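You operate a simulated robot arm through the tools that you are given. There is no shell and no other tool. Be economical: measure what you need, move in short steps, check, and stop when the job is done.

Carry out the task below with a simulated robot arm. There is one attempt and no reset: what you move stays moved.

TASK
Put two of the middle blue weights from the ends bench top on the mend bench shelf. Take the mini white bobbin on the right rack middle shelf and put it away on the pack bench top. Take the red block and leave it on the white paper pad. Switch the blue switch off. Put the white-lid tub on the grey rack upper shelf. Open the lower check drawer, take the small green block and put it inside, then shut the drawer. Fetch the small grey block and set it on the pink paper pad. Put the thin orange coil on the blue machine top. Fetch the mini black bobbin and set it on the blue machine top. Put the pink sponge on the blue machine top away on the grey rack upper shelf. The order is free. Set down upright: white-lid tub.

Only the result counts: the job must be done as asked and must still hold three seconds after the hand-in. Knocking over, shifting, dropping, spilling or breaking anything else fails it. Lids that push on must go on centred and level and be pressed home; caps that screw on are set level and turned clockwise until they are tight.

THE ROBOT
A 7-joint arm with a two-finger parallel gripper on a trunk, on a base that drives. Base frame: it is fixed to the floor where the robot stands at the start and does not move with it; the origin is under the middle of the robot, x ahead of it, y to its left, z up; the surface under the hand at the start is at about z = 0.76. Lengths are in m, angles in rad, forces in N, time in s.
With the tool pointing down near the work surface it reaches from about 0.2 to 0.74 m from the robot's upright axis, wherever it stands. Its first joint turns from -2.897 to 2.897 rad. Places, roughly: blue machine top [6.3, 0.7, 1.1]; blue switch [0.4, 4.5, 1.7]; grey rack upper shelf [7.6, 6.2, 1.2]; lower check drawer [5.1, 3.9, 0.4]; lower check drawer inside [5.2, 3.9, 0.4]; mend bench shelf [0.6, 1.7, 0.2]; middle blue weight (4x4x2 cm) [0.6, -0.3, 0.8]; mini black bobbin (6x6x5 cm) [5.2, 0.2, 0.8]; mini white bobbin (6x6x5 cm) [0.5, 4.1, 0.5]; pack bench top [5.5, 0.9, 0.8]; pink paper pad (20x27x2 cm) [6.2, 1.2, 1.1]; pink sponge (8x5x5 cm) [6.6, 0.6, 1.1]; red block (10x6x5 cm) [0.6, 4.3, 0.8]; small green block (6x4x3 cm) [9.2, 1.1, 0.8]; small grey block (6x4x3 cm) [6.7, 1.2, 1.1]; thin orange coil (15x15x5 cm) [5.3, 1.4, 0.8]; white paper pad (15x20x2 cm) [0.8, 6.3, 0.6]; white-lid tub (7x7x8 cm) [10.4, 5.9, 0.2]. Payload 1.57 kg.
Tool frame: the origin (TCP) lies between the finger pads and is the grasp point; the fingertips stand 0.03 m ahead of it; z points along the fingers, y is the line along which they close. The gripper opens to 0.11 m. The fingers are 0.024 m wide and 0.012 m thick; the gripper's body (0.048 by 0.112 m) begins 0.078 m behind the TCP.
Orientation is that of the tool frame in the base frame, as a unit quaternion [w, x, y, z]. With the fingers straight down and closing along the base's y, the tool's x points along the base's -x, its y along +y and its z along -z.

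THE INTERFACE
- The arm moves only by the tool move_arm. Its arguments are lists of equal length, an entry for each row: "rotation": the turn, a rotation vector about the tool's x, y, z in units of 4 degrees (1.0 is 4 degrees), a list of three; "dp": the shift along the tool's x, y, z in units of 25 mm (1.0 is 25 mm), a list of three; "jaw": the finger opening in m, from 0 to 0.11. In form: {"rotation": [[wx, wy, wz], ...], "dp": [[dx, dy, dz], ...], "jaw": [jaw, ...]}. A call has 1 to 10 rows; each row shifts and turns the commanded pose from where the row before left it, along the tool's axes as they then stand. A call with a number of a shift or a turn outside -1 to 1 is refused whole. Rows are played at 5 a second. More than 0.05 m and 0.15 rad between two rows, or a gripper value outside its range, and nothing of the call is played. Where a pose cannot be reached the arm comes as near as it can. A force on the tool above 40 N (or 10 N above the force at the start of the call, whichever is more), or a blocked arm, ends the call early, and 0.2 s more pass. The fingers move at their own pace (about 0.045 m/s each) and stop on an object; they squeeze with about 33 N. The grip force told is the motor's: it shows also when the fingers shut on nothing. Time passes only in rows, and 0.2 s behind the last, so rows that do not move let the fingers close. It gives the time, the measured TCP pose, the force on the tool (base axes), the opening and the grip force at its end, in the units of the frame above (readings bear some noise), with the torque about the TCP (base axes, N m) and any sound that the robot's microphone picked up.
- Cameras (640 x 400 px; columns grow to the right, rows downward): "scene" is now at [0.002, 0.1364, 1.565]; the picture's right is [-0.28, -0.96, 0.00], its down [-0.84, 0.25, -0.47] and it looks along [0.45, -0.13, -0.88] (base axes); focal length 278 px, centre (320, 200). "wrist" rides on the gripper at [0.07, 0.016, -0.141] in the tool frame; the picture's right is [-0.23, 0.97, 0.00], its down [-0.86, -0.20, -0.48] and it looks along [-0.47, -0.11, 0.88] (tool axes); focal length 222 px, centre (320, 200). There is no depth. A picture from a camera that has moved, and an enlarged one, comes with that camera's place and axes in the base frame and with its lens.
- snapshot(camera): a new picture of that camera. No time passes.
- slide_trunk(by): slides the trunk up (or, below 0, down) by that many m; the arm and the scene camera ride with it, the base frame stays. It gives what a move gives, with no picture.
- drive_base(legs): drives the robot by 1 to 6 legs, each [ahead, turn to the left] in m and rad, along the robot's own axes; the way and the turn of a leg run together, so that a leg with both is an arc; at most 1.5 m and 3.142 rad a leg. The arm and the cameras ride along, it lands a little off, and it stops where it bumps. It gives what a move gives.
- head_to(pan, tilt): turns the head with the scene camera to pan (to the left, within 2.705 rad either way) and tilt (down, from -0.506 to 1.204), counted from straight ahead of the robot. It gives what a move gives.
- close_up(camera, box): a new picture of the part [left, top, right, bottom] of that camera's present view, enlarged. No time passes.
- close_job(): hands the job in; it is judged then, once.

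Work in short steps. Places have to be worked out from the pictures, the camera data and where the tool is seen: move nearer, look again, correct. Check each grasp and each placing, and mend what went wrong. You have 556 turns and 346 pictures in all, those below and enlarged ones among them. Open the gripper and draw the arm clear of the work before you hand the job in, unless the task says otherwise; then end with one line.

The tools are called after "Emit:" by a JSON object that holds its "api" and its "payload". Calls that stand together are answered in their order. move_arm: Moves the arm, as the interface text tells. Its arguments: {"type":"object","properties":{"rotation":{"type":"array","items":{"type":"array","items":{"type":"number"}}},"dp":{"type":"array","items":{"type":"array","items":{"type":"number"}}},"jaw":{"type":"array","items":{"type":"number"}}},"required":["rotation","dp","jaw"]} The other tools are called the same way: slide_trunk (by) slides the trunk up or down; drive_base (legs) drives the base; head_to (pan, tilt) turns the head that bears the scene camera; snapshot (camera) takes a picture; close_up (camera, box) takes an enlarged picture of a part of a camera's view; close_job () hands the job in.

At the start:

```text
time: 0.0
tcp_pos: [0.4801, 0.0394, 0.9926]
tcp_rot: [0.001, 0.0, 1.0, -0.001]
wrist_force: [0.2, 0.2, 0.8]
torque: [0.0, 0.0, -0.04]
grip_width: 0.1098
grip_force: 0.1
trunk travel left (down, up): [-0.525, 0.065]
robot x, y, heading: [-0.0037, 0.0008, -0.001]
head pan, tilt: [-0.29, 1.079]
```

scene: 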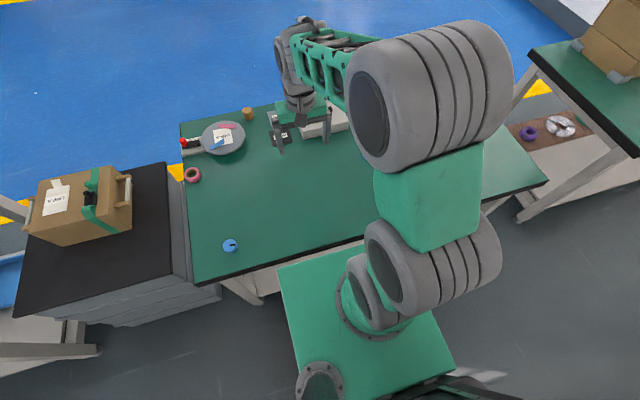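
wrist: 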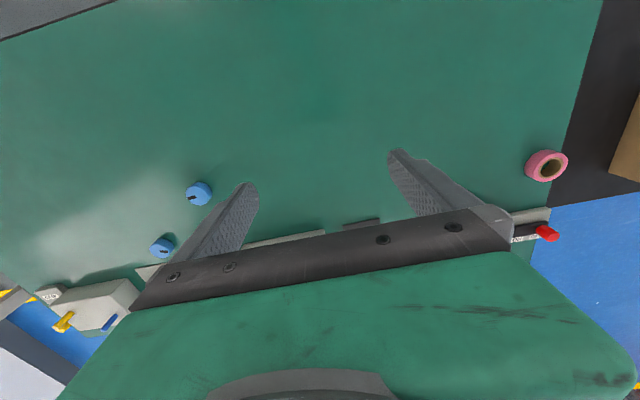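

I'll look closer at the blue weights to tell sizes apart.

Emit:
{"api": "close_up", "payload": {"camera": "wrist", "box": [120, 150, 280, 290]}}

Emit:
{"api": "close_up", "payload": {"camera": "scene", "box": [170, 90, 330, 270]}}

```text
2.86 times, centred on (200, 220) of wrist
camera zoom: at [0.4106, 0.0554, 1.1347], right [0.23, 0.97, 0.0], down [0.86, -0.2, 0.48], along [0.47, -0.11, -0.88], focal length 635 px, centre (663, 143)
```

zoom: 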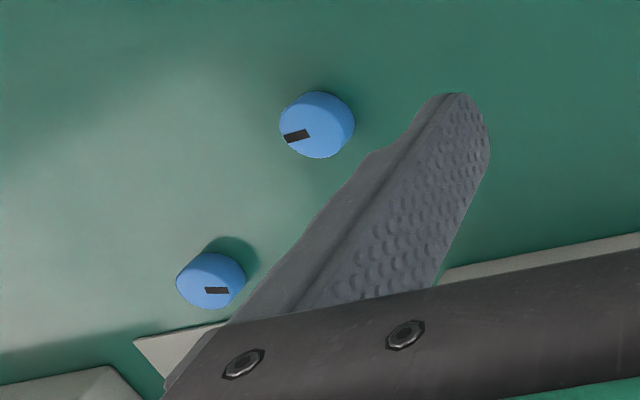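

```text
2.22 times, centred on (250, 180) of scene
camera zoom: at [0.002, 0.1364, 1.565], right [-0.28, -0.96, 0.0], down [-0.84, 0.25, -0.47], along [0.45, -0.13, -0.88], focal length 619 px, centre (476, 244)
```

zoom: 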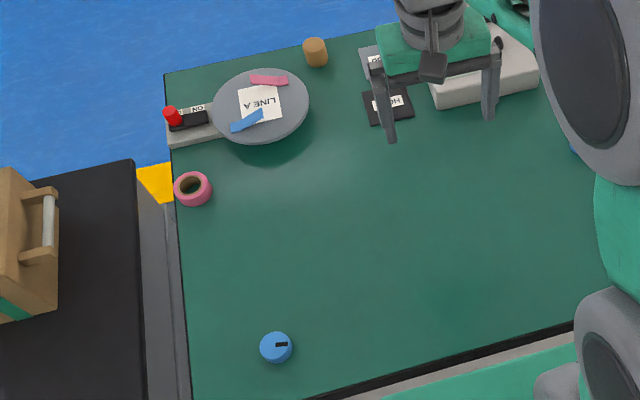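

The three weights look alike (about 4 cm). I'll look around to learn the layout, with the head panned left.

Emit:
{"api": "head_to", "payload": {"pan": 0.9, "tilt": 0.5}}

Emit:
{"api": "snapshot", "payload": {"camera": "scene"}}

Emit:
{"api": "head_to", "payload": {"pan": 1.7, "tilt": 0.35}}

Emit:
{"api": "snapshot", "payload": {"camera": "scene"}}

Emit:
{"api": "head_to", "payload": {"pan": 0.2, "tilt": 0.3}}

Emit:
{"api": "snapshot", "payload": {"camera": "scene"}}

```text
time: 1.4
tcp_pos: [0.4797, 0.0388, 0.9933]
tcp_rot: [0.0, 0.0, 1.0, 0.0]
wrist_force: [-0.8, 0.0, 0.5]
torque: [0.02, 0.02, 0.06]
grip_width: 0.1098
grip_force: 0.0
trunk travel left (down, up): [-0.525, 0.065]
robot x, y, heading: [-0.0003, 0.0029, -0.001]
head pan, tilt: [0.901, 0.499]
```

```text
341 pictures are left
camera scene: at [-0.0033, 0.226, 1.6114], right [0.78, -0.62, 0.0], down [-0.3, -0.38, -0.88], along [0.55, 0.69, -0.48], focal length 278 px, centre (320, 200)
```

scene: 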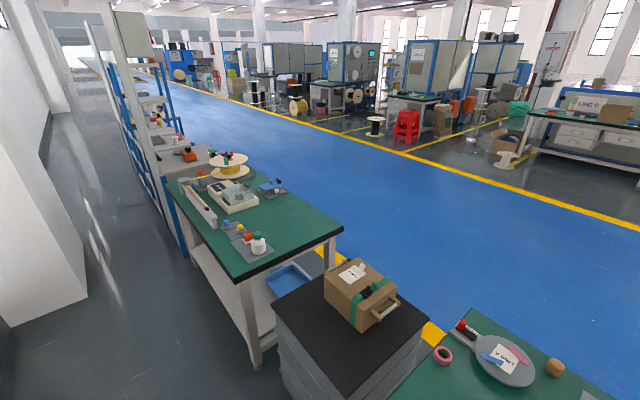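

```text
time: 2.5
tcp_pos: [0.4815, 0.0389, 0.9928]
tcp_rot: [0.0, 0.0, 1.0, -0.001]
wrist_force: [0.5, -0.1, 0.3]
torque: [0.01, -0.02, -0.02]
grip_width: 0.1101
grip_force: 0.0
trunk travel left (down, up): [-0.525, 0.065]
robot x, y, heading: [0.0014, -0.0005, 0.0]
head pan, tilt: [1.7, 0.351]
```

```text
340 pictures are left
camera scene: at [-0.0718, 0.2471, 1.6251], right [0.99, 0.13, 0.0], down [0.04, -0.34, -0.94], along [-0.12, 0.93, -0.34], focal length 278 px, centre (320, 200)
```

scene: 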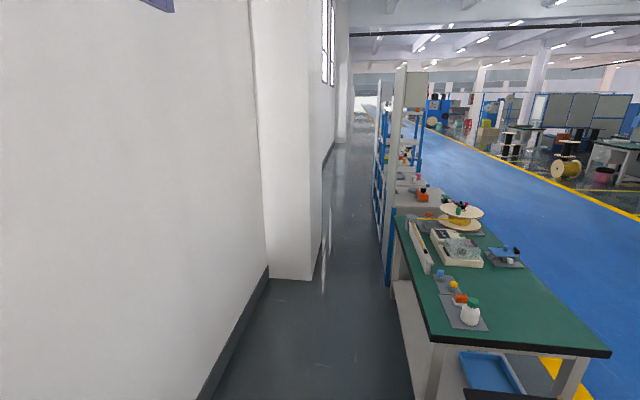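

```text
time: 4.1
tcp_pos: [0.4809, 0.0393, 0.9919]
tcp_rot: [0.0, 0.0, 1.0, 0.001]
wrist_force: [0.4, 0.3, 0.5]
torque: [-0.02, 0.01, -0.02]
grip_width: 0.1098
grip_force: 0.0
trunk travel left (down, up): [-0.525, 0.065]
robot x, y, heading: [-0.0007, 0.002, -0.002]
head pan, tilt: [0.201, 0.3]
```

```text
339 pictures are left
camera scene: at [0.0316, 0.1734, 1.6298], right [0.2, -0.98, 0.0], down [-0.29, -0.06, -0.96], along [0.94, 0.19, -0.3], focal length 278 px, centre (320, 200)
```

scene: 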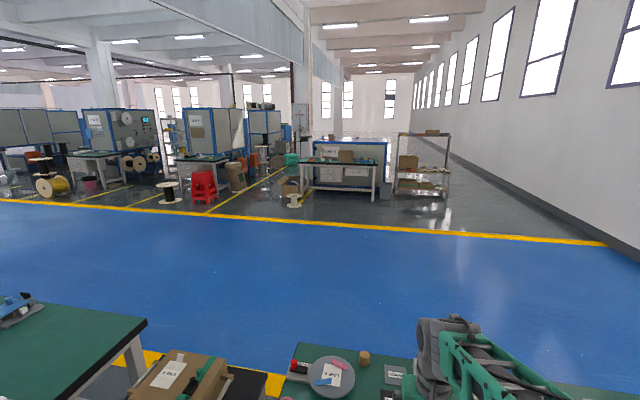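

I need the robot's footprint and the exits from this corridor: look down, right and behind.

Emit:
{"api": "head_to", "payload": {"pan": -1.3, "tilt": 0.5}}

Emit:
{"api": "snapshot", "payload": {"camera": "scene"}}

Emit:
{"api": "head_to", "payload": {"pan": 1.57, "tilt": 1.2}}

Emit:
{"api": "snapshot", "payload": {"camera": "scene"}}

Emit:
{"api": "head_to", "payload": {"pan": -2.6, "tilt": 0.7}}

Emit:
{"api": "snapshot", "payload": {"camera": "scene"}}

```text
time: 5.7
tcp_pos: [0.4802, 0.0394, 0.9935]
tcp_rot: [0.0, 0.0, 1.0, 0.0]
wrist_force: [-0.5, -0.2, -0.2]
torque: [-0.01, 0.02, -0.02]
grip_width: 0.11
grip_force: 0.0
trunk travel left (down, up): [-0.525, 0.065]
robot x, y, heading: [0.0007, 0.001, -0.001]
head pan, tilt: [-1.3, 0.499]
```

```text
338 pictures are left
camera scene: at [-0.0355, 0.0671, 1.6114], right [-0.96, -0.27, 0.0], down [-0.13, 0.46, -0.88], along [0.24, -0.85, -0.48], focal length 278 px, centre (320, 200)
```

scene: 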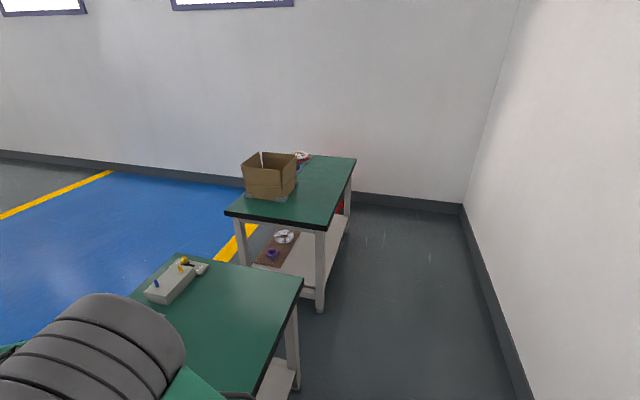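

```text
time: 8.2
tcp_pos: [0.4797, 0.0386, 0.9936]
tcp_rot: [0.0, 0.0, 1.0, 0.0]
wrist_force: [0.9, -0.6, 1.0]
torque: [0.02, 0.01, -0.01]
grip_width: 0.1098
grip_force: 0.1
trunk travel left (down, up): [-0.525, 0.065]
robot x, y, heading: [0.001, -0.0002, -0.002]
head pan, tilt: [1.571, 1.201]
```

```text
337 pictures are left
camera scene: at [-0.0599, 0.2107, 1.5577], right [1.0, 0.0, 0.0], down [0.0, -0.93, -0.36], along [0.0, 0.36, -0.93], focal length 278 px, centre (320, 200)
```

scene: 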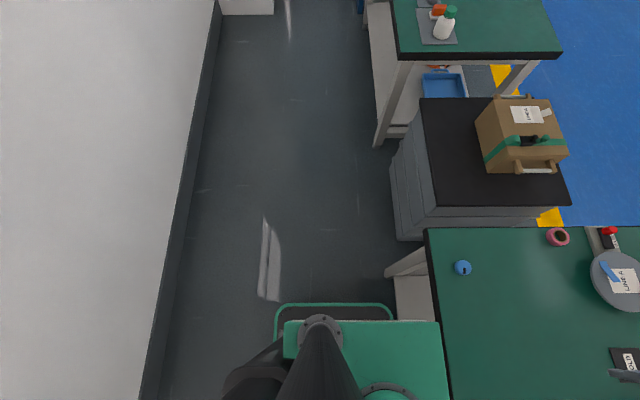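

```text
time: 11.6
tcp_pos: [0.4795, 0.04, 0.9931]
tcp_rot: [0.001, 0.0, 1.0, 0.0]
wrist_force: [0.2, 0.3, 0.2]
torque: [-0.02, -0.01, 0.01]
grip_width: 0.1099
grip_force: 0.1
trunk travel left (down, up): [-0.525, 0.065]
robot x, y, heading: [-0.002, -0.0009, -0.001]
head pan, tilt: [-2.601, 0.7]
```

```text
336 pictures are left
camera scene: at [-0.1327, 0.111, 1.5937], right [-0.52, 0.86, 0.0], down [0.55, 0.33, -0.76], along [-0.66, -0.39, -0.64], focal length 278 px, centre (320, 200)
```

scene: 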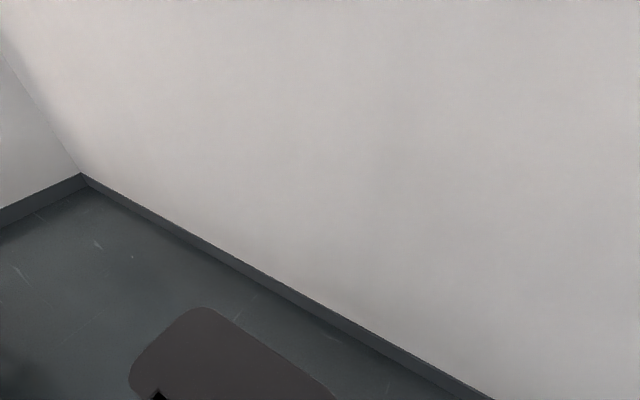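

Layout is clear: corridor (wall at x≈-0.93) with benches on the +x side, the aisle beyond. I'll pick the weights with the tool tilted 40° so that the same tilt can set them flat on the low mend shelf; start tilting.

Emit:
{"api": "head_to", "payload": {"pan": -0.29, "tilt": 1.0}}

Emit:
{"api": "move_arm", "payload": {"rotation": [[0, -1, 0], [0, -1, 0], [0, -1, 0], [0, -1, 0], [0, -1, 0], [0, -1, 0], [0, -1, 0], [0, -1, 0], [0, -1, 0], [0, -1, 0]], "dp": [[0, -0.8, 0], [0, -0.8, 0], [0, -0.8, 0], [0, -0.8, 0], [0, -0.8, 0], [0, -0.8, 0], [0, -0.8, 0], [0, -0.8, 0], [0, -0.8, 0], [0, -0.8, 0]], "jaw": [0.08, 0.08, 0.08, 0.08, 0.08, 0.08, 0.08, 0.08, 0.08, 0.08]}}

Emit:
{"api": "snapshot", "payload": {"camera": "scene"}}

Emit:
{"api": "snapshot", "payload": {"camera": "wrist"}}

```text
time: 13.8
tcp_pos: [0.4805, 0.0392, 0.9935]
tcp_rot: [0.0, 0.001, 1.0, 0.001]
wrist_force: [0.3, 0.1, -1.2]
torque: [0.0, 0.0, 0.02]
grip_width: 0.1103
grip_force: 0.0
trunk travel left (down, up): [-0.525, 0.065]
robot x, y, heading: [0.0009, 0.0007, -0.006]
head pan, tilt: [-0.29, 1.0]
```

```text
time: 15.9
tcp_pos: [0.4794, -0.1605, 0.9934]
tcp_rot: [0.343, -0.001, 0.94, 0.001]
wrist_force: [0.3, -0.5, 1.8]
torque: [0.01, 0.03, 0.0]
grip_width: 0.0798
grip_force: 0.2
trunk travel left (down, up): [-0.525, 0.065]
robot x, y, heading: [0.0036, -0.0017, 0.001]
head pan, tilt: [-0.29, 1.0]
```

```text
335 pictures are left
camera scene: at [0.0069, 0.1346, 1.5703], right [-0.29, -0.96, 0.0], down [-0.81, 0.24, -0.54], along [0.52, -0.15, -0.84], focal length 278 px, centre (320, 200)
```

scene: 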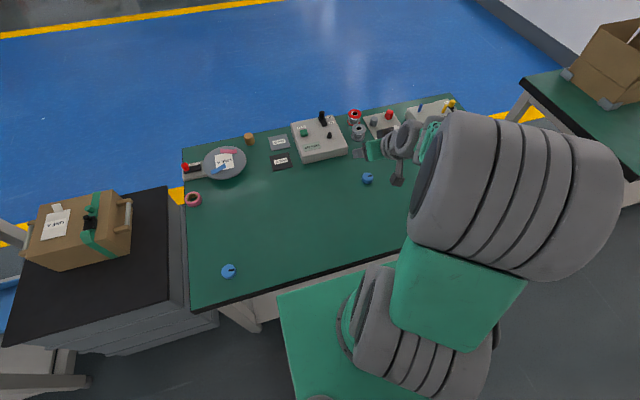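

```text
334 pictures are left
camera wrist: at [0.3357, -0.1449, 1.0566], right [0.17, 0.97, 0.15], down [0.35, -0.2, 0.92], along [0.92, -0.11, -0.37], focal length 222 px, centre (320, 200)
```

wrist: 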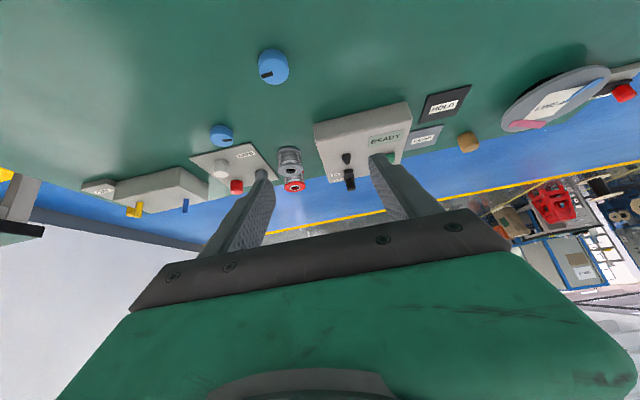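

Two views agree: weight B at about (0.538,-0.198). I'll approach along the tool axis, stopping slightly short.

Emit:
{"api": "move_arm", "payload": {"rotation": [[0, 0, 0], [0, 0, 0], [0, 0, 0], [0, 0, 0], [0, 0, 0], [0, 0, 0], [0, 0, 0], [0, 0, 0], [0, 0, 0]], "dp": [[0.9, -0.4, 0], [0.9, -0.4, 0.3], [0.9, -0.4, 0.5], [0.83, -0.3, 0.7], [0, 0, 1], [0, 0, 1], [0, 0, 1], [0, 0, 1], [0, 0, 0.9]], "jaw": [0.07, 0.07, 0.07, 0.07, 0.07, 0.07, 0.07, 0.07, 0.07]}}

Emit:
{"api": "snapshot", "payload": {"camera": "wrist"}}

```text
time: 17.9
tcp_pos: [0.5153, -0.1989, 0.8144]
tcp_rot: [0.342, 0.0, 0.94, 0.0]
wrist_force: [0.1, -0.5, -0.3]
torque: [0.0, -0.03, 0.01]
grip_width: 0.0697
grip_force: 0.0
trunk travel left (down, up): [-0.525, 0.065]
robot x, y, heading: [0.001, -0.0018, 0.001]
head pan, tilt: [-0.29, 1.0]
```

```text
333 pictures are left
camera wrist: at [0.3712, -0.1831, 0.878], right [0.17, 0.97, 0.15], down [0.35, -0.2, 0.92], along [0.92, -0.11, -0.37], focal length 222 px, centre (320, 200)
```

wrist: 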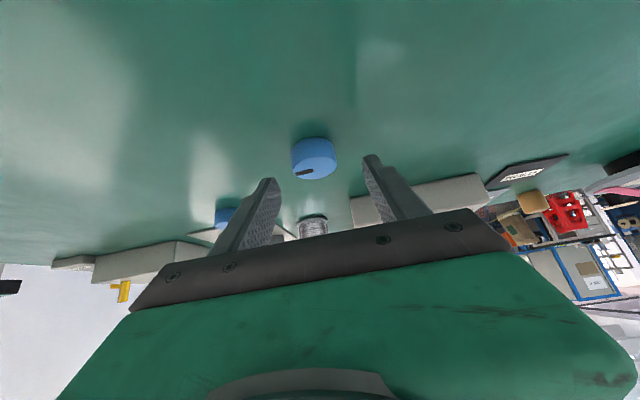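

Centred. Advance 24 mm and close.

Emit:
{"api": "move_arm", "payload": {"rotation": [[0, 0, 0], [0, 0, 0], [0, 0, 0], [0, 0, 0], [0, 0, 0], [0, 0, 0]], "dp": [[0, 0, 0.5], [0, 0, 0.5], [0, 0, 0], [0, 0, 0], [0, 0, 0], [0, 0, 0]], "jaw": [0.07, 0.07, 0.0, 0.0, 0.0, 0.0]}}

Emit:
{"api": "move_arm", "payload": {"rotation": [[0, 0, 0], [0, 0, 0], [0, 0, 0], [0, 0, 0], [0, 0, 0], [0, 0, 0], [0, 0, 0], [0, 0, 0]], "dp": [[-0.6, 0, -0.8], [-0.6, 0, -0.8], [-0.3, 0, -1], [-0.3, 0.5, -1], [-0.3, 0.8, -1], [0, 0.8, -1], [0, 0.8, -1], [0, 0.8, -1]], "jaw": [0, 0, 0, 0, 0, 0, 0, 0]}}

Emit:
{"api": "snapshot", "payload": {"camera": "wrist"}}

```text
time: 19.4
tcp_pos: [0.5311, -0.1994, 0.7952]
tcp_rot: [0.343, 0.0, 0.939, 0.0]
wrist_force: [0.4, -0.8, 0.0]
torque: [0.05, -0.05, 0.0]
grip_width: 0.0388
grip_force: 33.4
trunk travel left (down, up): [-0.525, 0.065]
robot x, y, heading: [0.0007, 0.0001, -0.001]
head pan, tilt: [-0.29, 1.0]
```

```text
time: 21.1
tcp_pos: [0.4498, -0.1043, 0.9749]
tcp_rot: [0.342, 0.0, 0.94, 0.0]
wrist_force: [-0.4, 0.1, -0.3]
torque: [-0.02, 0.0, 0.0]
grip_width: 0.0003
grip_force: 21.1
trunk travel left (down, up): [-0.525, 0.065]
robot x, y, heading: [0.0018, 0.0021, -0.001]
head pan, tilt: [-0.29, 1.0]
```

```text
332 pictures are left
camera wrist: at [0.3054, -0.0887, 1.0387], right [0.17, 0.97, 0.15], down [0.35, -0.2, 0.92], along [0.92, -0.11, -0.37], focal length 222 px, centre (320, 200)
```

wrist: 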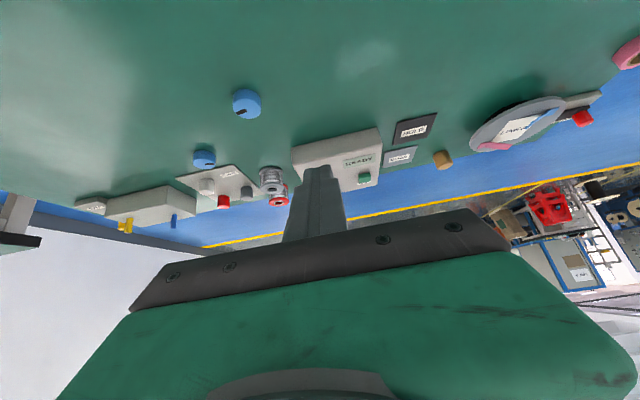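

It slipped out on lifting (contact was at the pad's corner); the weight has not moved: (0.538,-0.2005). I'll reduce the tilt to 20° for a better contact.

Emit:
{"api": "move_arm", "payload": {"rotation": [[0, 1, 0], [0, 1, 0], [0, 1, 0], [0, 1, 0], [0, 1, 0]], "dp": [[0, -0.77, 0], [0, -0.77, 0], [0, -0.77, 0], [0, -0.77, 0], [0, -0.77, 0]], "jaw": [0.07, 0.07, 0.07, 0.07, 0.07]}}

Emit:
{"api": "move_arm", "payload": {"rotation": [[0, 0, 0], [0, 0, 0], [0, 0, 0], [0, 0, 0], [0, 0, 0], [0, 0, 0], [0, 0, 0]], "dp": [[-0.5, 0, 1], [0, 0, 1], [0, 0, 1], [0, 0, 1], [0, 0, 1], [0, 0, 1], [0, 0, 0.8]], "jaw": [0.07, 0.07, 0.07, 0.07, 0.07, 0.07, 0.07]}}

Emit:
{"api": "snapshot", "payload": {"camera": "wrist"}}

```text
time: 22.4
tcp_pos: [0.4494, -0.2016, 0.9752]
tcp_rot: [0.175, 0.0, 0.985, 0.0]
wrist_force: [-0.8, 0.2, 0.1]
torque: [-0.01, -0.02, 0.02]
grip_width: 0.0699
grip_force: 0.0
trunk travel left (down, up): [-0.525, 0.065]
robot x, y, heading: [-0.001, 0.0007, 0.003]
head pan, tilt: [-0.29, 1.0]
```

```text
time: 23.9
tcp_pos: [0.5182, -0.2014, 0.8191]
tcp_rot: [0.174, 0.0, 0.985, -0.001]
wrist_force: [0.4, -0.2, -0.3]
torque: [0.02, -0.03, -0.01]
grip_width: 0.0699
grip_force: 0.1
trunk travel left (down, up): [-0.525, 0.065]
robot x, y, heading: [0.0033, -0.0003, 0.003]
head pan, tilt: [-0.29, 1.0]
```

```text
331 pictures are left
camera wrist: at [0.4047, -0.1853, 0.9279], right [0.21, 0.97, 0.08], down [0.64, -0.2, 0.74], along [0.74, -0.11, -0.67], focal length 222 px, centre (320, 200)
```

wrist: 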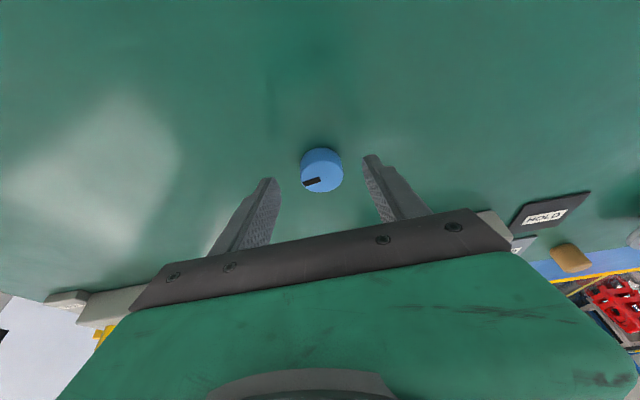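

Emit:
{"api": "move_arm", "payload": {"rotation": [[0, 0, 0], [0, 0, 0], [0, 0, 0], [0, 0, 0], [0, 0, 0], [0, 0, 0]], "dp": [[0, 0, 0.6], [0, 0, 0.57], [0, 0, 0], [0, 0, 0], [0, 0, 0], [0, 0, 0]], "jaw": [0.07, 0.07, 0.0, 0.0, 0.0, 0.0]}}

Emit:
{"api": "move_arm", "payload": {"rotation": [[0, 0, 0], [0, 0, 0], [0, 0, 0]], "dp": [[0, 0, -0.5], [0, 0, -0.7], [0, 0, -0.7]], "jaw": [0, 0, 0]}}

Emit:
{"api": "snapshot", "payload": {"camera": "wrist"}}

```text
time: 25.4
tcp_pos: [0.5291, -0.2005, 0.791]
tcp_rot: [0.175, -0.001, 0.985, -0.001]
wrist_force: [-0.5, 6.8, 14.0]
torque: [0.5, 0.04, 0.03]
grip_width: 0.0387
grip_force: 33.4
trunk travel left (down, up): [-0.525, 0.065]
robot x, y, heading: [0.0018, 0.0005, -0.001]
head pan, tilt: [-0.29, 1.0]
```

```text
time: 26.1
tcp_pos: [0.5121, -0.2022, 0.833]
tcp_rot: [0.174, 0.0, 0.985, 0.0]
wrist_force: [0.1, 0.1, -1.5]
torque: [-0.02, 0.01, 0.01]
grip_width: 0.0386
grip_force: 33.1
trunk travel left (down, up): [-0.525, 0.065]
robot x, y, heading: [0.0013, 0.0002, 0.0]
head pan, tilt: [-0.29, 1.0]
```

```text
330 pictures are left
camera wrist: at [0.3981, -0.1856, 0.9436], right [0.21, 0.97, 0.08], down [0.64, -0.2, 0.74], along [0.74, -0.11, -0.67], focal length 222 px, centre (320, 200)
```

wrist: 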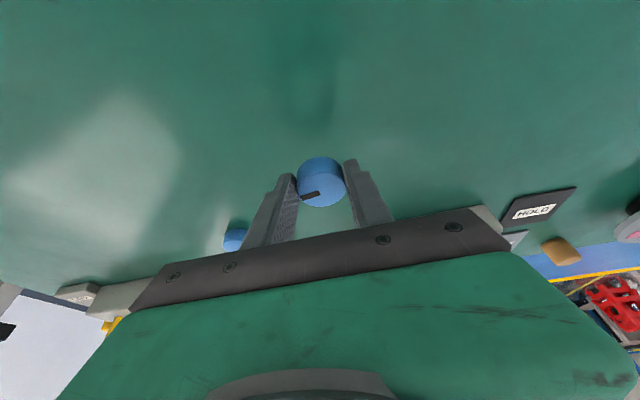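

Held. Raise and bring it in front of the robot, then back out and drive toward the mend bench.

Emit:
{"api": "move_arm", "payload": {"rotation": [[0, 0, 0], [0, 0, 0], [0, 0, 0], [0, 0, 0], [0, 0, 0], [0, 0, 0], [0, 0, 0], [0, 0, 0]], "dp": [[0.3, 1, -0.8], [0.3, 1, -0.8], [0.3, 1, -0.8], [0.3, 1, -0.8], [0.3, 1, -0.8], [0.3, 1, -0.8], [0.3, 1, -0.6], [0.3, 1, -0.6]], "jaw": [0, 0, 0, 0, 0, 0, 0, 0]}}

Emit:
{"api": "drive_base", "payload": {"legs": [[-0.33, 0], [0, 1.571]]}}

Emit:
{"api": "head_to", "payload": {"pan": 0.0, "tilt": 0.8}}

Emit:
{"api": "snapshot", "payload": {"camera": "scene"}}

```text
time: 27.9
tcp_pos: [0.4053, -0.0011, 0.9571]
tcp_rot: [0.173, 0.001, 0.985, -0.001]
wrist_force: [0.5, -0.2, -0.6]
torque: [0.0, 0.02, -0.02]
grip_width: 0.0386
grip_force: 32.6
trunk travel left (down, up): [-0.525, 0.065]
robot x, y, heading: [-0.0005, 0.0, 0.0]
head pan, tilt: [-0.29, 1.0]
```

```text
time: 34.0
tcp_pos: [-0.3391, 0.4072, 0.958]
tcp_rot: [-0.121, 0.706, -0.687, -0.125]
wrist_force: [0.7, 0.7, -2.0]
torque: [-0.02, 0.04, 0.0]
grip_width: 0.0386
grip_force: 32.6
trunk travel left (down, up): [-0.525, 0.065]
robot x, y, heading: [-0.3291, -0.0021, 1.597]
head pan, tilt: [-0.29, 1.0]
```

```text
time: 34.8
tcp_pos: [-0.3391, 0.4073, 0.957]
tcp_rot: [-0.121, 0.706, -0.687, -0.124]
wrist_force: [-0.8, 0.1, -2.1]
torque: [-0.04, -0.03, -0.02]
grip_width: 0.0383
grip_force: 32.7
trunk travel left (down, up): [-0.525, 0.065]
robot x, y, heading: [-0.3352, -0.0005, 1.599]
head pan, tilt: [0.0, 0.799]
```

```text
329 pictures are left
camera scene: at [-0.4858, 0.0175, 1.5854], right [1.0, 0.02, 0.0], down [0.02, -0.72, -0.7], along [-0.02, 0.7, -0.72], focal length 278 px, centre (320, 200)
```

scene: 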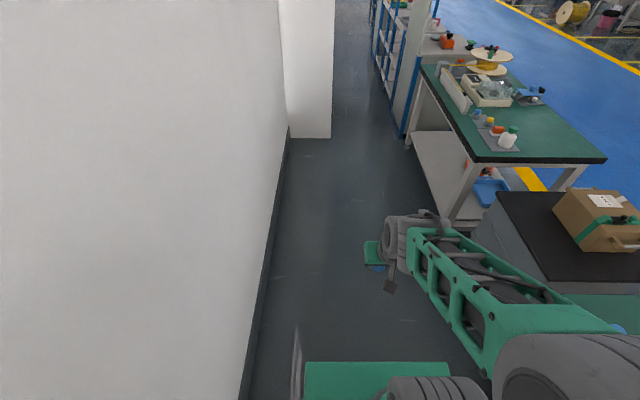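

Clear corridor. Drive up to y≈1.7 and turn to face the mend bench.

Emit:
{"api": "drive_base", "payload": {"legs": [[0, -0.045], [1.5, 0], [0.2, 0], [0, -1.55]]}}

Emit:
{"api": "head_to", "payload": {"pan": 0.3, "tilt": 1.0}}

Emit:
{"api": "snapshot", "payload": {"camera": "scene"}}

Emit:
{"api": "snapshot", "payload": {"camera": "wrist"}}

```text
time: 47.6
tcp_pos: [0.0924, 1.7263, 0.9568]
tcp_rot: [0.174, -0.018, 0.985, 0.003]
wrist_force: [0.7, -0.2, -1.6]
torque: [0.0, 0.03, 0.03]
grip_width: 0.0384
grip_force: 32.8
trunk travel left (down, up): [-0.525, 0.065]
robot x, y, heading: [-0.3135, 1.7123, 0.036]
head pan, tilt: [0.0, 0.799]
```

```text
time: 48.4
tcp_pos: [0.0921, 1.7271, 0.9566]
tcp_rot: [0.175, -0.018, 0.984, 0.003]
wrist_force: [1.3, 0.6, -1.7]
torque: [0.01, 0.04, 0.02]
grip_width: 0.0382
grip_force: 33.3
trunk travel left (down, up): [-0.525, 0.065]
robot x, y, heading: [-0.3152, 1.7133, 0.039]
head pan, tilt: [0.3, 1.0]
```

```text
328 pictures are left
camera scene: at [-0.3134, 1.8891, 1.5703], right [0.33, -0.94, 0.0], down [-0.79, -0.28, -0.54], along [0.51, 0.18, -0.84], focal length 278 px, centre (320, 200)
```

scene: 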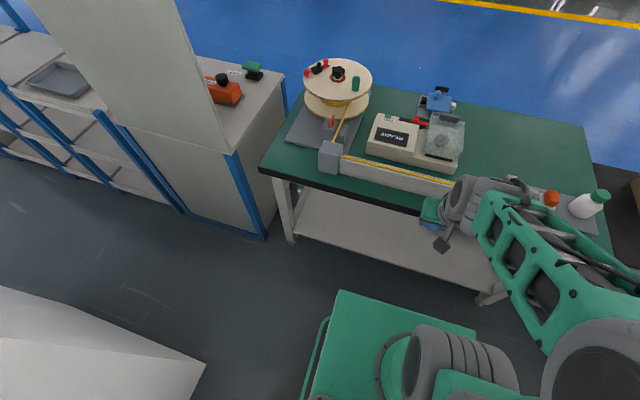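

```text
327 pictures are left
camera wrist: at [-0.0225, 1.7383, 1.066], right [0.18, 0.98, 0.08], down [0.65, -0.18, 0.74], along [0.74, -0.08, -0.67], focal length 222 px, centre (320, 200)
```

wrist: 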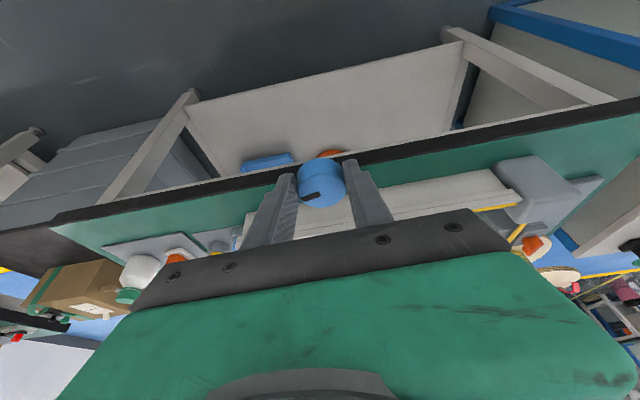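

I'll lower the trunk part way and look at clearances to the base plate.

Emit:
{"api": "slide_trunk", "payload": {"by": -0.3}}

Emit:
{"api": "head_to", "payload": {"pan": 0.0, "tilt": 1.1}}

Emit:
{"api": "snapshot", "payload": {"camera": "scene"}}

Emit:
{"api": "snapshot", "payload": {"camera": "wrist"}}

```text
time: 51.4
tcp_pos: [0.0917, 1.7262, 0.656]
tcp_rot: [0.174, -0.017, 0.985, 0.003]
wrist_force: [-0.9, -0.4, -1.5]
torque: [0.01, 0.06, 0.0]
grip_width: 0.0386
grip_force: 32.9
trunk travel left (down, up): [-0.225, 0.365]
robot x, y, heading: [-0.3127, 1.7131, 0.038]
head pan, tilt: [0.3, 1.0]
```

```text
time: 52.2
tcp_pos: [0.0915, 1.7255, 0.6561]
tcp_rot: [0.173, -0.019, 0.985, 0.003]
wrist_force: [0.5, 0.5, -2.4]
torque: [-0.03, 0.01, 0.0]
grip_width: 0.0388
grip_force: 33.2
trunk travel left (down, up): [-0.225, 0.365]
robot x, y, heading: [-0.3146, 1.7153, 0.039]
head pan, tilt: [0.0, 1.1]
```

```text
326 pictures are left
camera scene: at [-0.3162, 1.8685, 1.2637], right [0.04, -1.0, 0.0], down [-0.89, -0.03, -0.45], along [0.45, 0.02, -0.89], focal length 278 px, centre (320, 200)
```

scene: 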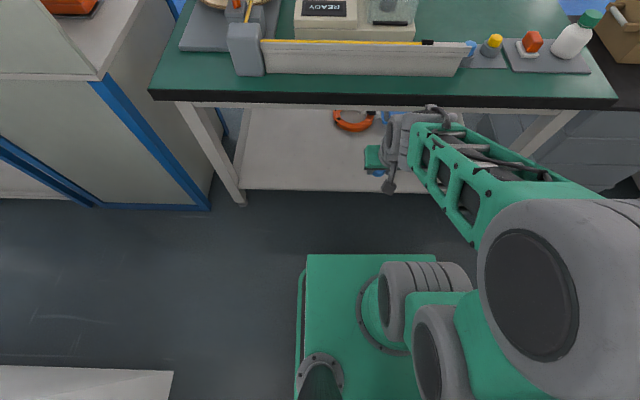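

```text
325 pictures are left
camera wrist: at [-0.0225, 1.7383, 0.766], right [0.18, 0.98, 0.08], down [0.65, -0.18, 0.74], along [0.74, -0.08, -0.67], focal length 222 px, centre (320, 200)
```

wrist: 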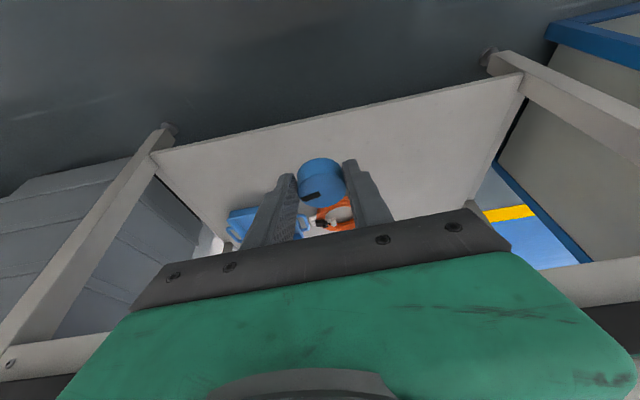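

Base front is well clear. Lower the rest, then extend forward under the bench top.

Emit:
{"api": "slide_trunk", "payload": {"by": -0.22}}

Emit:
{"api": "move_arm", "payload": {"rotation": [[0, 0, 0], [0, 0, 0], [0, 0, 0], [0, 0, 0], [0, 0, 0], [0, 0, 0], [0, 0, 0], [0, 0, 0]], "dp": [[-0.94, 0, 0.342], [-0.94, 0, 0.342], [-0.94, 0, 0.342], [-0.94, 0, 0.342], [-0.94, 0, 0.342], [-0.94, 0, 0.342], [-0.94, 0, 0.342], [-0.94, 0, 0.342]], "jaw": [0, 0, 0, 0, 0, 0, 0, 0]}}

Emit:
{"api": "snapshot", "payload": {"camera": "wrist"}}

Emit:
{"api": "snapshot", "payload": {"camera": "scene"}}

```text
time: 54.6
tcp_pos: [0.0929, 1.7269, 0.4376]
tcp_rot: [0.174, -0.018, 0.985, 0.004]
wrist_force: [0.7, 0.3, -1.5]
torque: [-0.01, 0.03, 0.0]
grip_width: 0.0385
grip_force: 33.2
trunk travel left (down, up): [-0.005, 0.585]
robot x, y, heading: [-0.3173, 1.7117, 0.036]
head pan, tilt: [0.0, 1.1]
```

```text
time: 56.4
tcp_pos: [0.2935, 1.733, 0.4356]
tcp_rot: [0.173, -0.018, 0.985, 0.003]
wrist_force: [0.5, -0.3, -1.7]
torque: [0.01, 0.05, 0.0]
grip_width: 0.0386
grip_force: 33.3
trunk travel left (down, up): [-0.005, 0.585]
robot x, y, heading: [-0.3127, 1.715, 0.033]
head pan, tilt: [0.0, 1.1]
```

```text
324 pictures are left
camera wrist: at [0.1789, 1.7451, 0.5453], right [0.18, 0.98, 0.08], down [0.65, -0.18, 0.74], along [0.74, -0.08, -0.67], focal length 222 px, centre (320, 200)
```

wrist: 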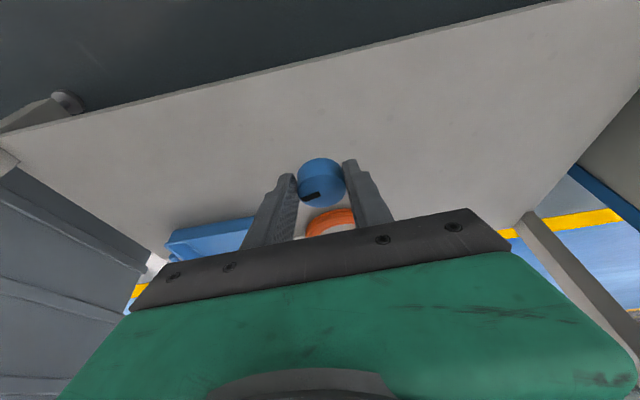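

```text
323 pictures are left
camera scene: at [-0.3162, 1.8684, 1.0437], right [0.04, -1.0, 0.0], down [-0.89, -0.03, -0.45], along [0.45, 0.02, -0.89], focal length 278 px, centre (320, 200)
```

scene: 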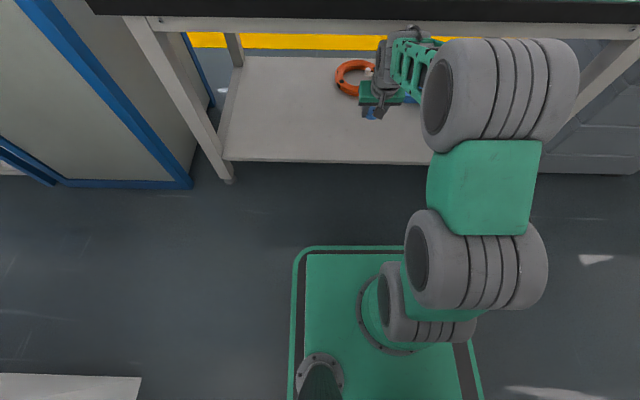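

Arm fits. Continue forward and down toward the shelf.

Emit:
{"api": "move_arm", "payload": {"rotation": [[0, 0, 0], [0, 0, 0], [0, 0, 0], [0, 0, 0], [0, 0, 0], [0, 0, 0], [0, 0, 0]], "dp": [[-0.283, 0, 0.894], [-0.283, 0, 0.894], [-0.283, 0, 0.894], [-0.283, 0, 0.894], [-0.283, 0, 0.894], [-0.283, 0, 0.894], [-0.283, 0, 0.894]], "jaw": [0, 0, 0, 0, 0, 0, 0]}}

Emit:
{"api": "snapshot", "payload": {"camera": "wrist"}}

Emit:
{"api": "snapshot", "payload": {"camera": "scene"}}

```text
time: 58.0
tcp_pos: [0.3926, 1.7355, 0.3069]
tcp_rot: [0.174, -0.018, 0.985, 0.003]
wrist_force: [0.9, -0.6, -1.5]
torque: [-0.01, 0.07, 0.0]
grip_width: 0.0385
grip_force: 32.9
trunk travel left (down, up): [-0.005, 0.585]
robot x, y, heading: [-0.3147, 1.7133, 0.04]
head pan, tilt: [0.0, 1.1]
```

```text
322 pictures are left
camera wrist: at [0.2785, 1.7482, 0.4162], right [0.18, 0.98, 0.08], down [0.65, -0.18, 0.74], along [0.74, -0.08, -0.67], focal length 222 px, centre (320, 200)
```

wrist: 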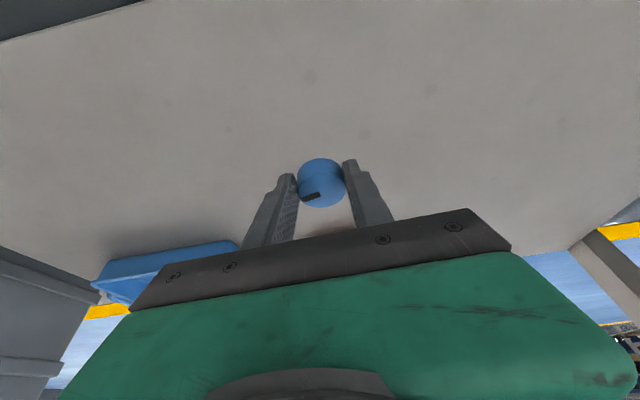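

```text
321 pictures are left
camera scene: at [-0.3162, 1.8684, 1.0437], right [0.04, -1.0, 0.0], down [-0.89, -0.03, -0.45], along [0.45, 0.02, -0.89], focal length 278 px, centre (320, 200)
```

scene: 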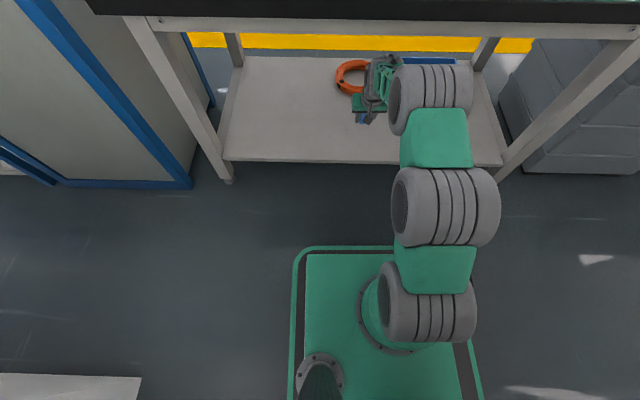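

Now lower straight down in small steps, watching the force.

Emit:
{"api": "move_arm", "payload": {"rotation": [[0, 0, 0], [0, 0, 0]], "dp": [[0.27, 0, 0.75], [0.27, 0, 0.75]], "jaw": [0, 0]}}

Emit:
{"api": "snapshot", "payload": {"camera": "wrist"}}

```text
time: 58.6
tcp_pos: [0.3927, 1.7367, 0.266]
tcp_rot: [0.175, -0.018, 0.984, 0.004]
wrist_force: [0.5, 0.8, -1.9]
torque: [0.02, 0.03, -0.03]
grip_width: 0.0385
grip_force: 32.9
trunk travel left (down, up): [-0.005, 0.585]
robot x, y, heading: [-0.3155, 1.7142, 0.04]
head pan, tilt: [0.0, 1.1]
```

```text
320 pictures are left
camera wrist: at [0.2788, 1.7488, 0.3752], right [0.18, 0.98, 0.08], down [0.65, -0.18, 0.74], along [0.74, -0.08, -0.66], focal length 222 px, centre (320, 200)
```

wrist: 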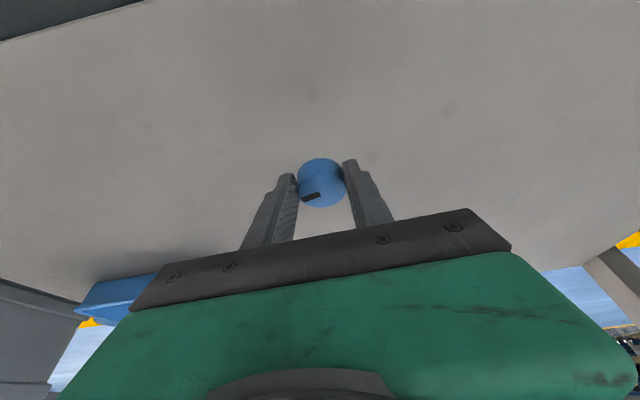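

Emit:
{"api": "move_arm", "payload": {"rotation": [[0, 0, 0], [0, 0, 0], [0, 0, 0], [0, 0, 0]], "dp": [[0.07, 0, 0.188], [0.07, 0, 0.188], [0.07, 0, 0.188], [0.07, 0, 0.188]], "jaw": [0, 0, 0, 0]}}

```text
time: 59.6
tcp_pos: [0.3919, 1.7368, 0.2447]
tcp_rot: [0.174, -0.018, 0.985, 0.003]
wrist_force: [0.4, -0.5, -1.8]
torque: [0.01, 0.05, -0.01]
grip_width: 0.0383
grip_force: 33.4
trunk travel left (down, up): [-0.005, 0.585]
robot x, y, heading: [-0.3138, 1.7094, 0.039]
head pan, tilt: [0.0, 1.1]
```

Emit:
{"api": "move_arm", "payload": {"rotation": [[0, 0, 0], [0, 0, 0], [0, 0, 0]], "dp": [[0.05, 0, 0.13], [0.05, 0, 0.13], [0.05, 0, 0.13]], "jaw": [0, 0, 0]}}

```text
time: 60.4
tcp_pos: [0.3924, 1.7361, 0.2356]
tcp_rot: [0.174, -0.018, 0.985, 0.004]
wrist_force: [-0.2, -1.0, -1.4]
torque: [0.0, 0.01, -0.02]
grip_width: 0.0385
grip_force: 33.2
trunk travel left (down, up): [-0.005, 0.585]
robot x, y, heading: [-0.3158, 1.7164, 0.035]
head pan, tilt: [0.0, 1.1]
```

No contact yet; keep lowering in fine steps.

Emit:
{"api": "move_arm", "payload": {"rotation": [[0, 0, 0], [0, 0, 0], [0, 0, 0]], "dp": [[0.05, 0, 0.13], [0.05, 0, 0.13], [0.05, 0, 0.13]], "jaw": [0, 0, 0]}}

Emit:
{"api": "snapshot", "payload": {"camera": "wrist"}}

```text
time: 61.2
tcp_pos: [0.3949, 1.7364, 0.2326]
tcp_rot: [0.179, -0.016, 0.984, 0.003]
wrist_force: [-11.6, -1.2, 33.4]
torque: [0.03, 0.44, 0.06]
grip_width: 0.0383
grip_force: 32.8
trunk travel left (down, up): [-0.005, 0.585]
robot x, y, heading: [-0.3174, 1.7135, 0.034]
head pan, tilt: [0.0, 1.1]
```

```text
319 pictures are left
camera wrist: at [0.2798, 1.7486, 0.3401], right [0.18, 0.98, 0.08], down [0.64, -0.18, 0.75], along [0.75, -0.08, -0.66], focal length 222 px, centre (320, 200)
```

wrist: 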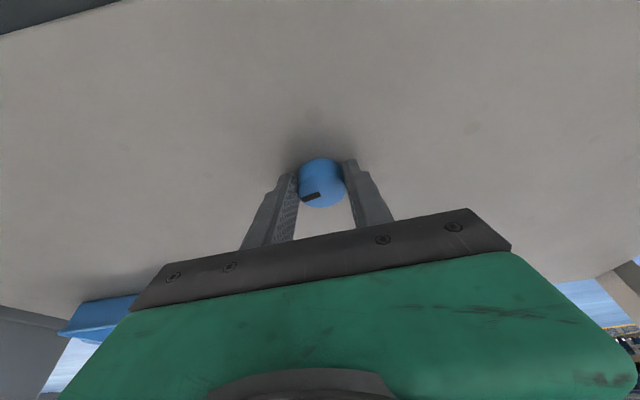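

Contact with the shelf. Release and retreat.

Emit:
{"api": "move_arm", "payload": {"rotation": [[0, 0, 0], [0, 0, 0], [0, 0, 0], [0, 0, 0], [0, 0, 0], [0, 0, 0]], "dp": [[-0.07, 0, -0.2], [0, 0, 0], [0, 0, 0], [0, 0, -0.5], [0, 0, -1], [0, 0, -1]], "jaw": [0, 0.07, 0.07, 0.07, 0.07, 0.07]}}

Emit:
{"api": "snapshot", "payload": {"camera": "wrist"}}

```text
time: 62.6
tcp_pos: [0.3682, 1.7353, 0.2891]
tcp_rot: [0.172, -0.017, 0.985, 0.003]
wrist_force: [-0.5, 0.2, -0.5]
torque: [-0.01, -0.02, 0.03]
grip_width: 0.0699
grip_force: 0.0
trunk travel left (down, up): [-0.005, 0.585]
robot x, y, heading: [-0.3132, 1.7166, 0.033]
head pan, tilt: [0.0, 1.1]
```

```text
318 pictures are left
camera wrist: at [0.2554, 1.7467, 0.3977], right [0.18, 0.98, 0.08], down [0.65, -0.18, 0.74], along [0.74, -0.08, -0.67], focal length 222 px, centre (320, 200)
```

wrist: 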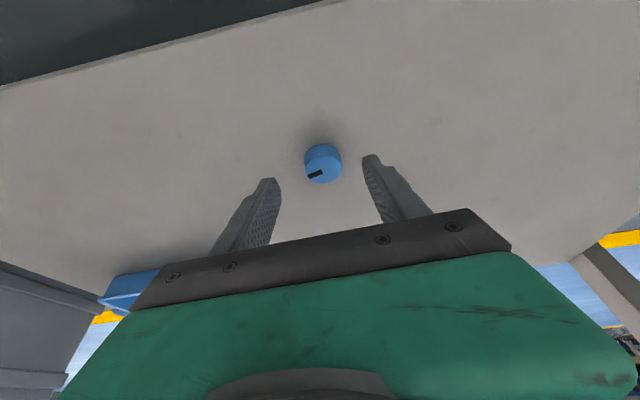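

Weight set. Retract the arm, raise the trunk, and drive back for the second weight.

Emit:
{"api": "move_arm", "payload": {"rotation": [[0, 0, 0], [0, 0, 0], [0, 0, 0], [0, 0, 0], [0, 0, 0], [0, 0, 0], [0, 0, 0], [0, 0, 0], [0, 0, 0], [0, 0, 0]], "dp": [[0.81, 0, -0.8], [0.81, 0, -0.8], [0.81, 0, -0.8], [0.81, 0, -0.8], [0.81, 0, -0.9], [0.81, 0, -0.9], [0.81, 0, -1], [0.81, 0, -1], [0.81, 0, -1], [0.81, 0, -1]], "jaw": [0.07, 0.07, 0.07, 0.07, 0.07, 0.07, 0.07, 0.07, 0.07, 0.07]}}

Emit:
{"api": "slide_trunk", "payload": {"by": 0.52}}

Emit:
{"api": "drive_base", "payload": {"legs": [[0, -1.57]]}}

```text
time: 64.8
tcp_pos: [0.1045, 1.7256, 0.4318]
tcp_rot: [0.174, -0.018, 0.985, 0.002]
wrist_force: [-0.3, -0.2, -0.3]
torque: [0.0, -0.01, 0.01]
grip_width: 0.07
grip_force: 0.2
trunk travel left (down, up): [-0.005, 0.585]
robot x, y, heading: [-0.3148, 1.713, 0.034]
head pan, tilt: [0.0, 1.1]
```

```text
refused: 0.52 is not a number from -0.4 to 0.4
```

```text
time: 69.0
tcp_pos: [-0.3045, 1.2953, 0.4318]
tcp_rot: [0.125, 0.686, 0.706, -0.121]
wrist_force: [-0.1, 0.1, -0.9]
torque: [0.0, 0.0, -0.02]
grip_width: 0.07
grip_force: 0.1
trunk travel left (down, up): [-0.005, 0.585]
robot x, y, heading: [-0.3129, 1.7107, -1.544]
head pan, tilt: [0.0, 1.1]
```

Emit:
{"api": "slide_trunk", "payload": {"by": 0.4}}

Emit:
{"api": "slide_trunk", "payload": {"by": 0.12}}

Emit:
{"api": "drive_base", "payload": {"legs": [[1.39, 0], [0, 1.545]]}}

Emit:
{"api": "head_to", "payload": {"pan": -0.1, "tilt": 1.0}}

Emit:
{"api": "snapshot", "payload": {"camera": "wrist"}}

Emit:
{"api": "snapshot", "payload": {"camera": "scene"}}

```text
time: 72.8
tcp_pos: [-0.3039, 1.296, 0.8314]
tcp_rot: [0.125, 0.687, 0.706, -0.121]
wrist_force: [-0.3, 0.4, 0.2]
torque: [0.02, 0.02, -0.01]
grip_width: 0.0702
grip_force: 0.1
trunk travel left (down, up): [-0.405, 0.185]
robot x, y, heading: [-0.3141, 1.7122, -1.544]
head pan, tilt: [0.0, 1.1]
```

```text
time: 74.3
tcp_pos: [-0.3039, 1.2951, 0.9515]
tcp_rot: [0.124, 0.687, 0.706, -0.121]
wrist_force: [0.2, -0.6, -0.7]
torque: [0.0, 0.01, -0.01]
grip_width: 0.07
grip_force: 0.0
trunk travel left (down, up): [-0.525, 0.065]
robot x, y, heading: [-0.3118, 1.7121, -1.541]
head pan, tilt: [0.0, 1.1]
```

```text
time: 85.0
tcp_pos: [0.1295, 0.2996, 0.9511]
tcp_rot: [0.174, 0.015, 0.985, -0.003]
wrist_force: [-0.5, -0.6, -0.8]
torque: [-0.03, 0.01, -0.03]
grip_width: 0.0699
grip_force: 0.0
trunk travel left (down, up): [-0.525, 0.065]
robot x, y, heading: [-0.2899, 0.315, -0.03]
head pan, tilt: [0.0, 1.1]
```

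```text
time: 85.7
tcp_pos: [0.1306, 0.2987, 0.9506]
tcp_rot: [0.174, 0.015, 0.985, -0.002]
wrist_force: [0.2, -0.9, 0.4]
torque: [0.01, 0.0, 0.0]
grip_width: 0.07
grip_force: 0.0
trunk travel left (down, up): [-0.525, 0.065]
robot x, y, heading: [-0.2878, 0.3146, -0.03]
head pan, tilt: [-0.099, 1.0]
```

```text
317 pictures are left
camera wrist: at [0.017, 0.3187, 1.0607], right [0.24, 0.97, 0.08], down [0.63, -0.22, 0.74], along [0.73, -0.13, -0.67], focal length 222 px, centre (320, 200)
```

wrist: 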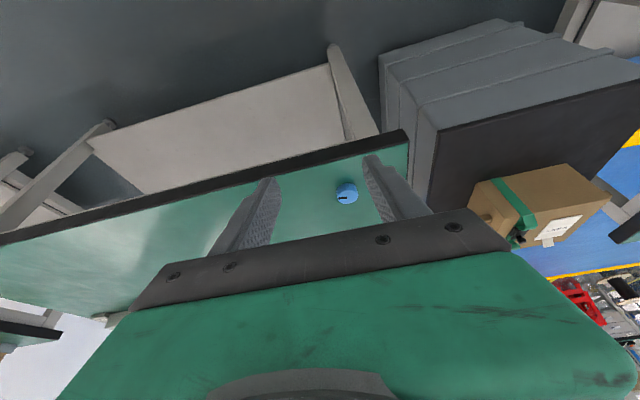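

```text
316 pictures are left
camera scene: at [-0.2735, 0.4616, 1.5703], right [-0.13, -0.99, 0.0], down [-0.83, 0.11, -0.54], along [0.54, -0.07, -0.84], focal length 278 px, centre (320, 200)
```

scene: 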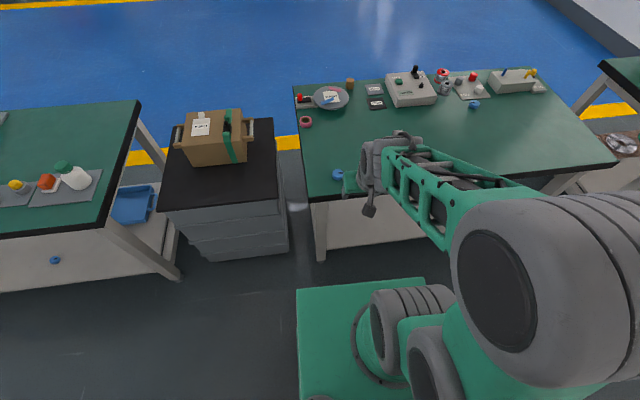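

Weight A at about (0.335,0.316), reachable from here. Approach.

Emit:
{"api": "move_arm", "payload": {"rotation": [[0, 0, 0], [0, 0, 0], [0, 0, 0], [0, 0, 0], [0, 0, 0], [0, 0, 0], [0, 0, 0], [0, 0, 0], [0, 0, 0], [0, 0, 0]], "dp": [[-0.86, 0.153, 0.5], [-0.86, 0.153, 0.5], [-0.86, 0.153, 0.5], [-0.86, 0.153, 0.5], [-0.86, 0.153, 0.5], [-0.86, 0.153, 0.5], [0, 0, 1], [0, 0, 1], [0, 0, 1], [0, 0, 1]], "jaw": [0.07, 0.07, 0.07, 0.07, 0.07, 0.07, 0.07, 0.07, 0.07, 0.07]}}

Emit:
{"api": "snapshot", "payload": {"camera": "wrist"}}

```text
time: 87.9
tcp_pos: [0.313, 0.3157, 0.8307]
tcp_rot: [0.174, 0.015, 0.985, -0.003]
wrist_force: [-0.4, -0.2, -0.1]
torque: [0.02, -0.04, 0.03]
grip_width: 0.07
grip_force: 0.0
trunk travel left (down, up): [-0.525, 0.065]
robot x, y, heading: [-0.2856, 0.3164, -0.033]
head pan, tilt: [-0.099, 1.0]
```

```text
315 pictures are left
camera wrist: at [0.1999, 0.3361, 0.9399], right [0.24, 0.97, 0.08], down [0.63, -0.22, 0.74], along [0.73, -0.13, -0.67], focal length 222 px, centre (320, 200)
```

wrist: 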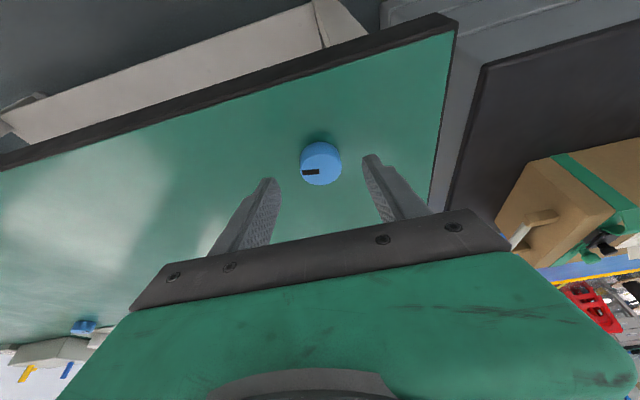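

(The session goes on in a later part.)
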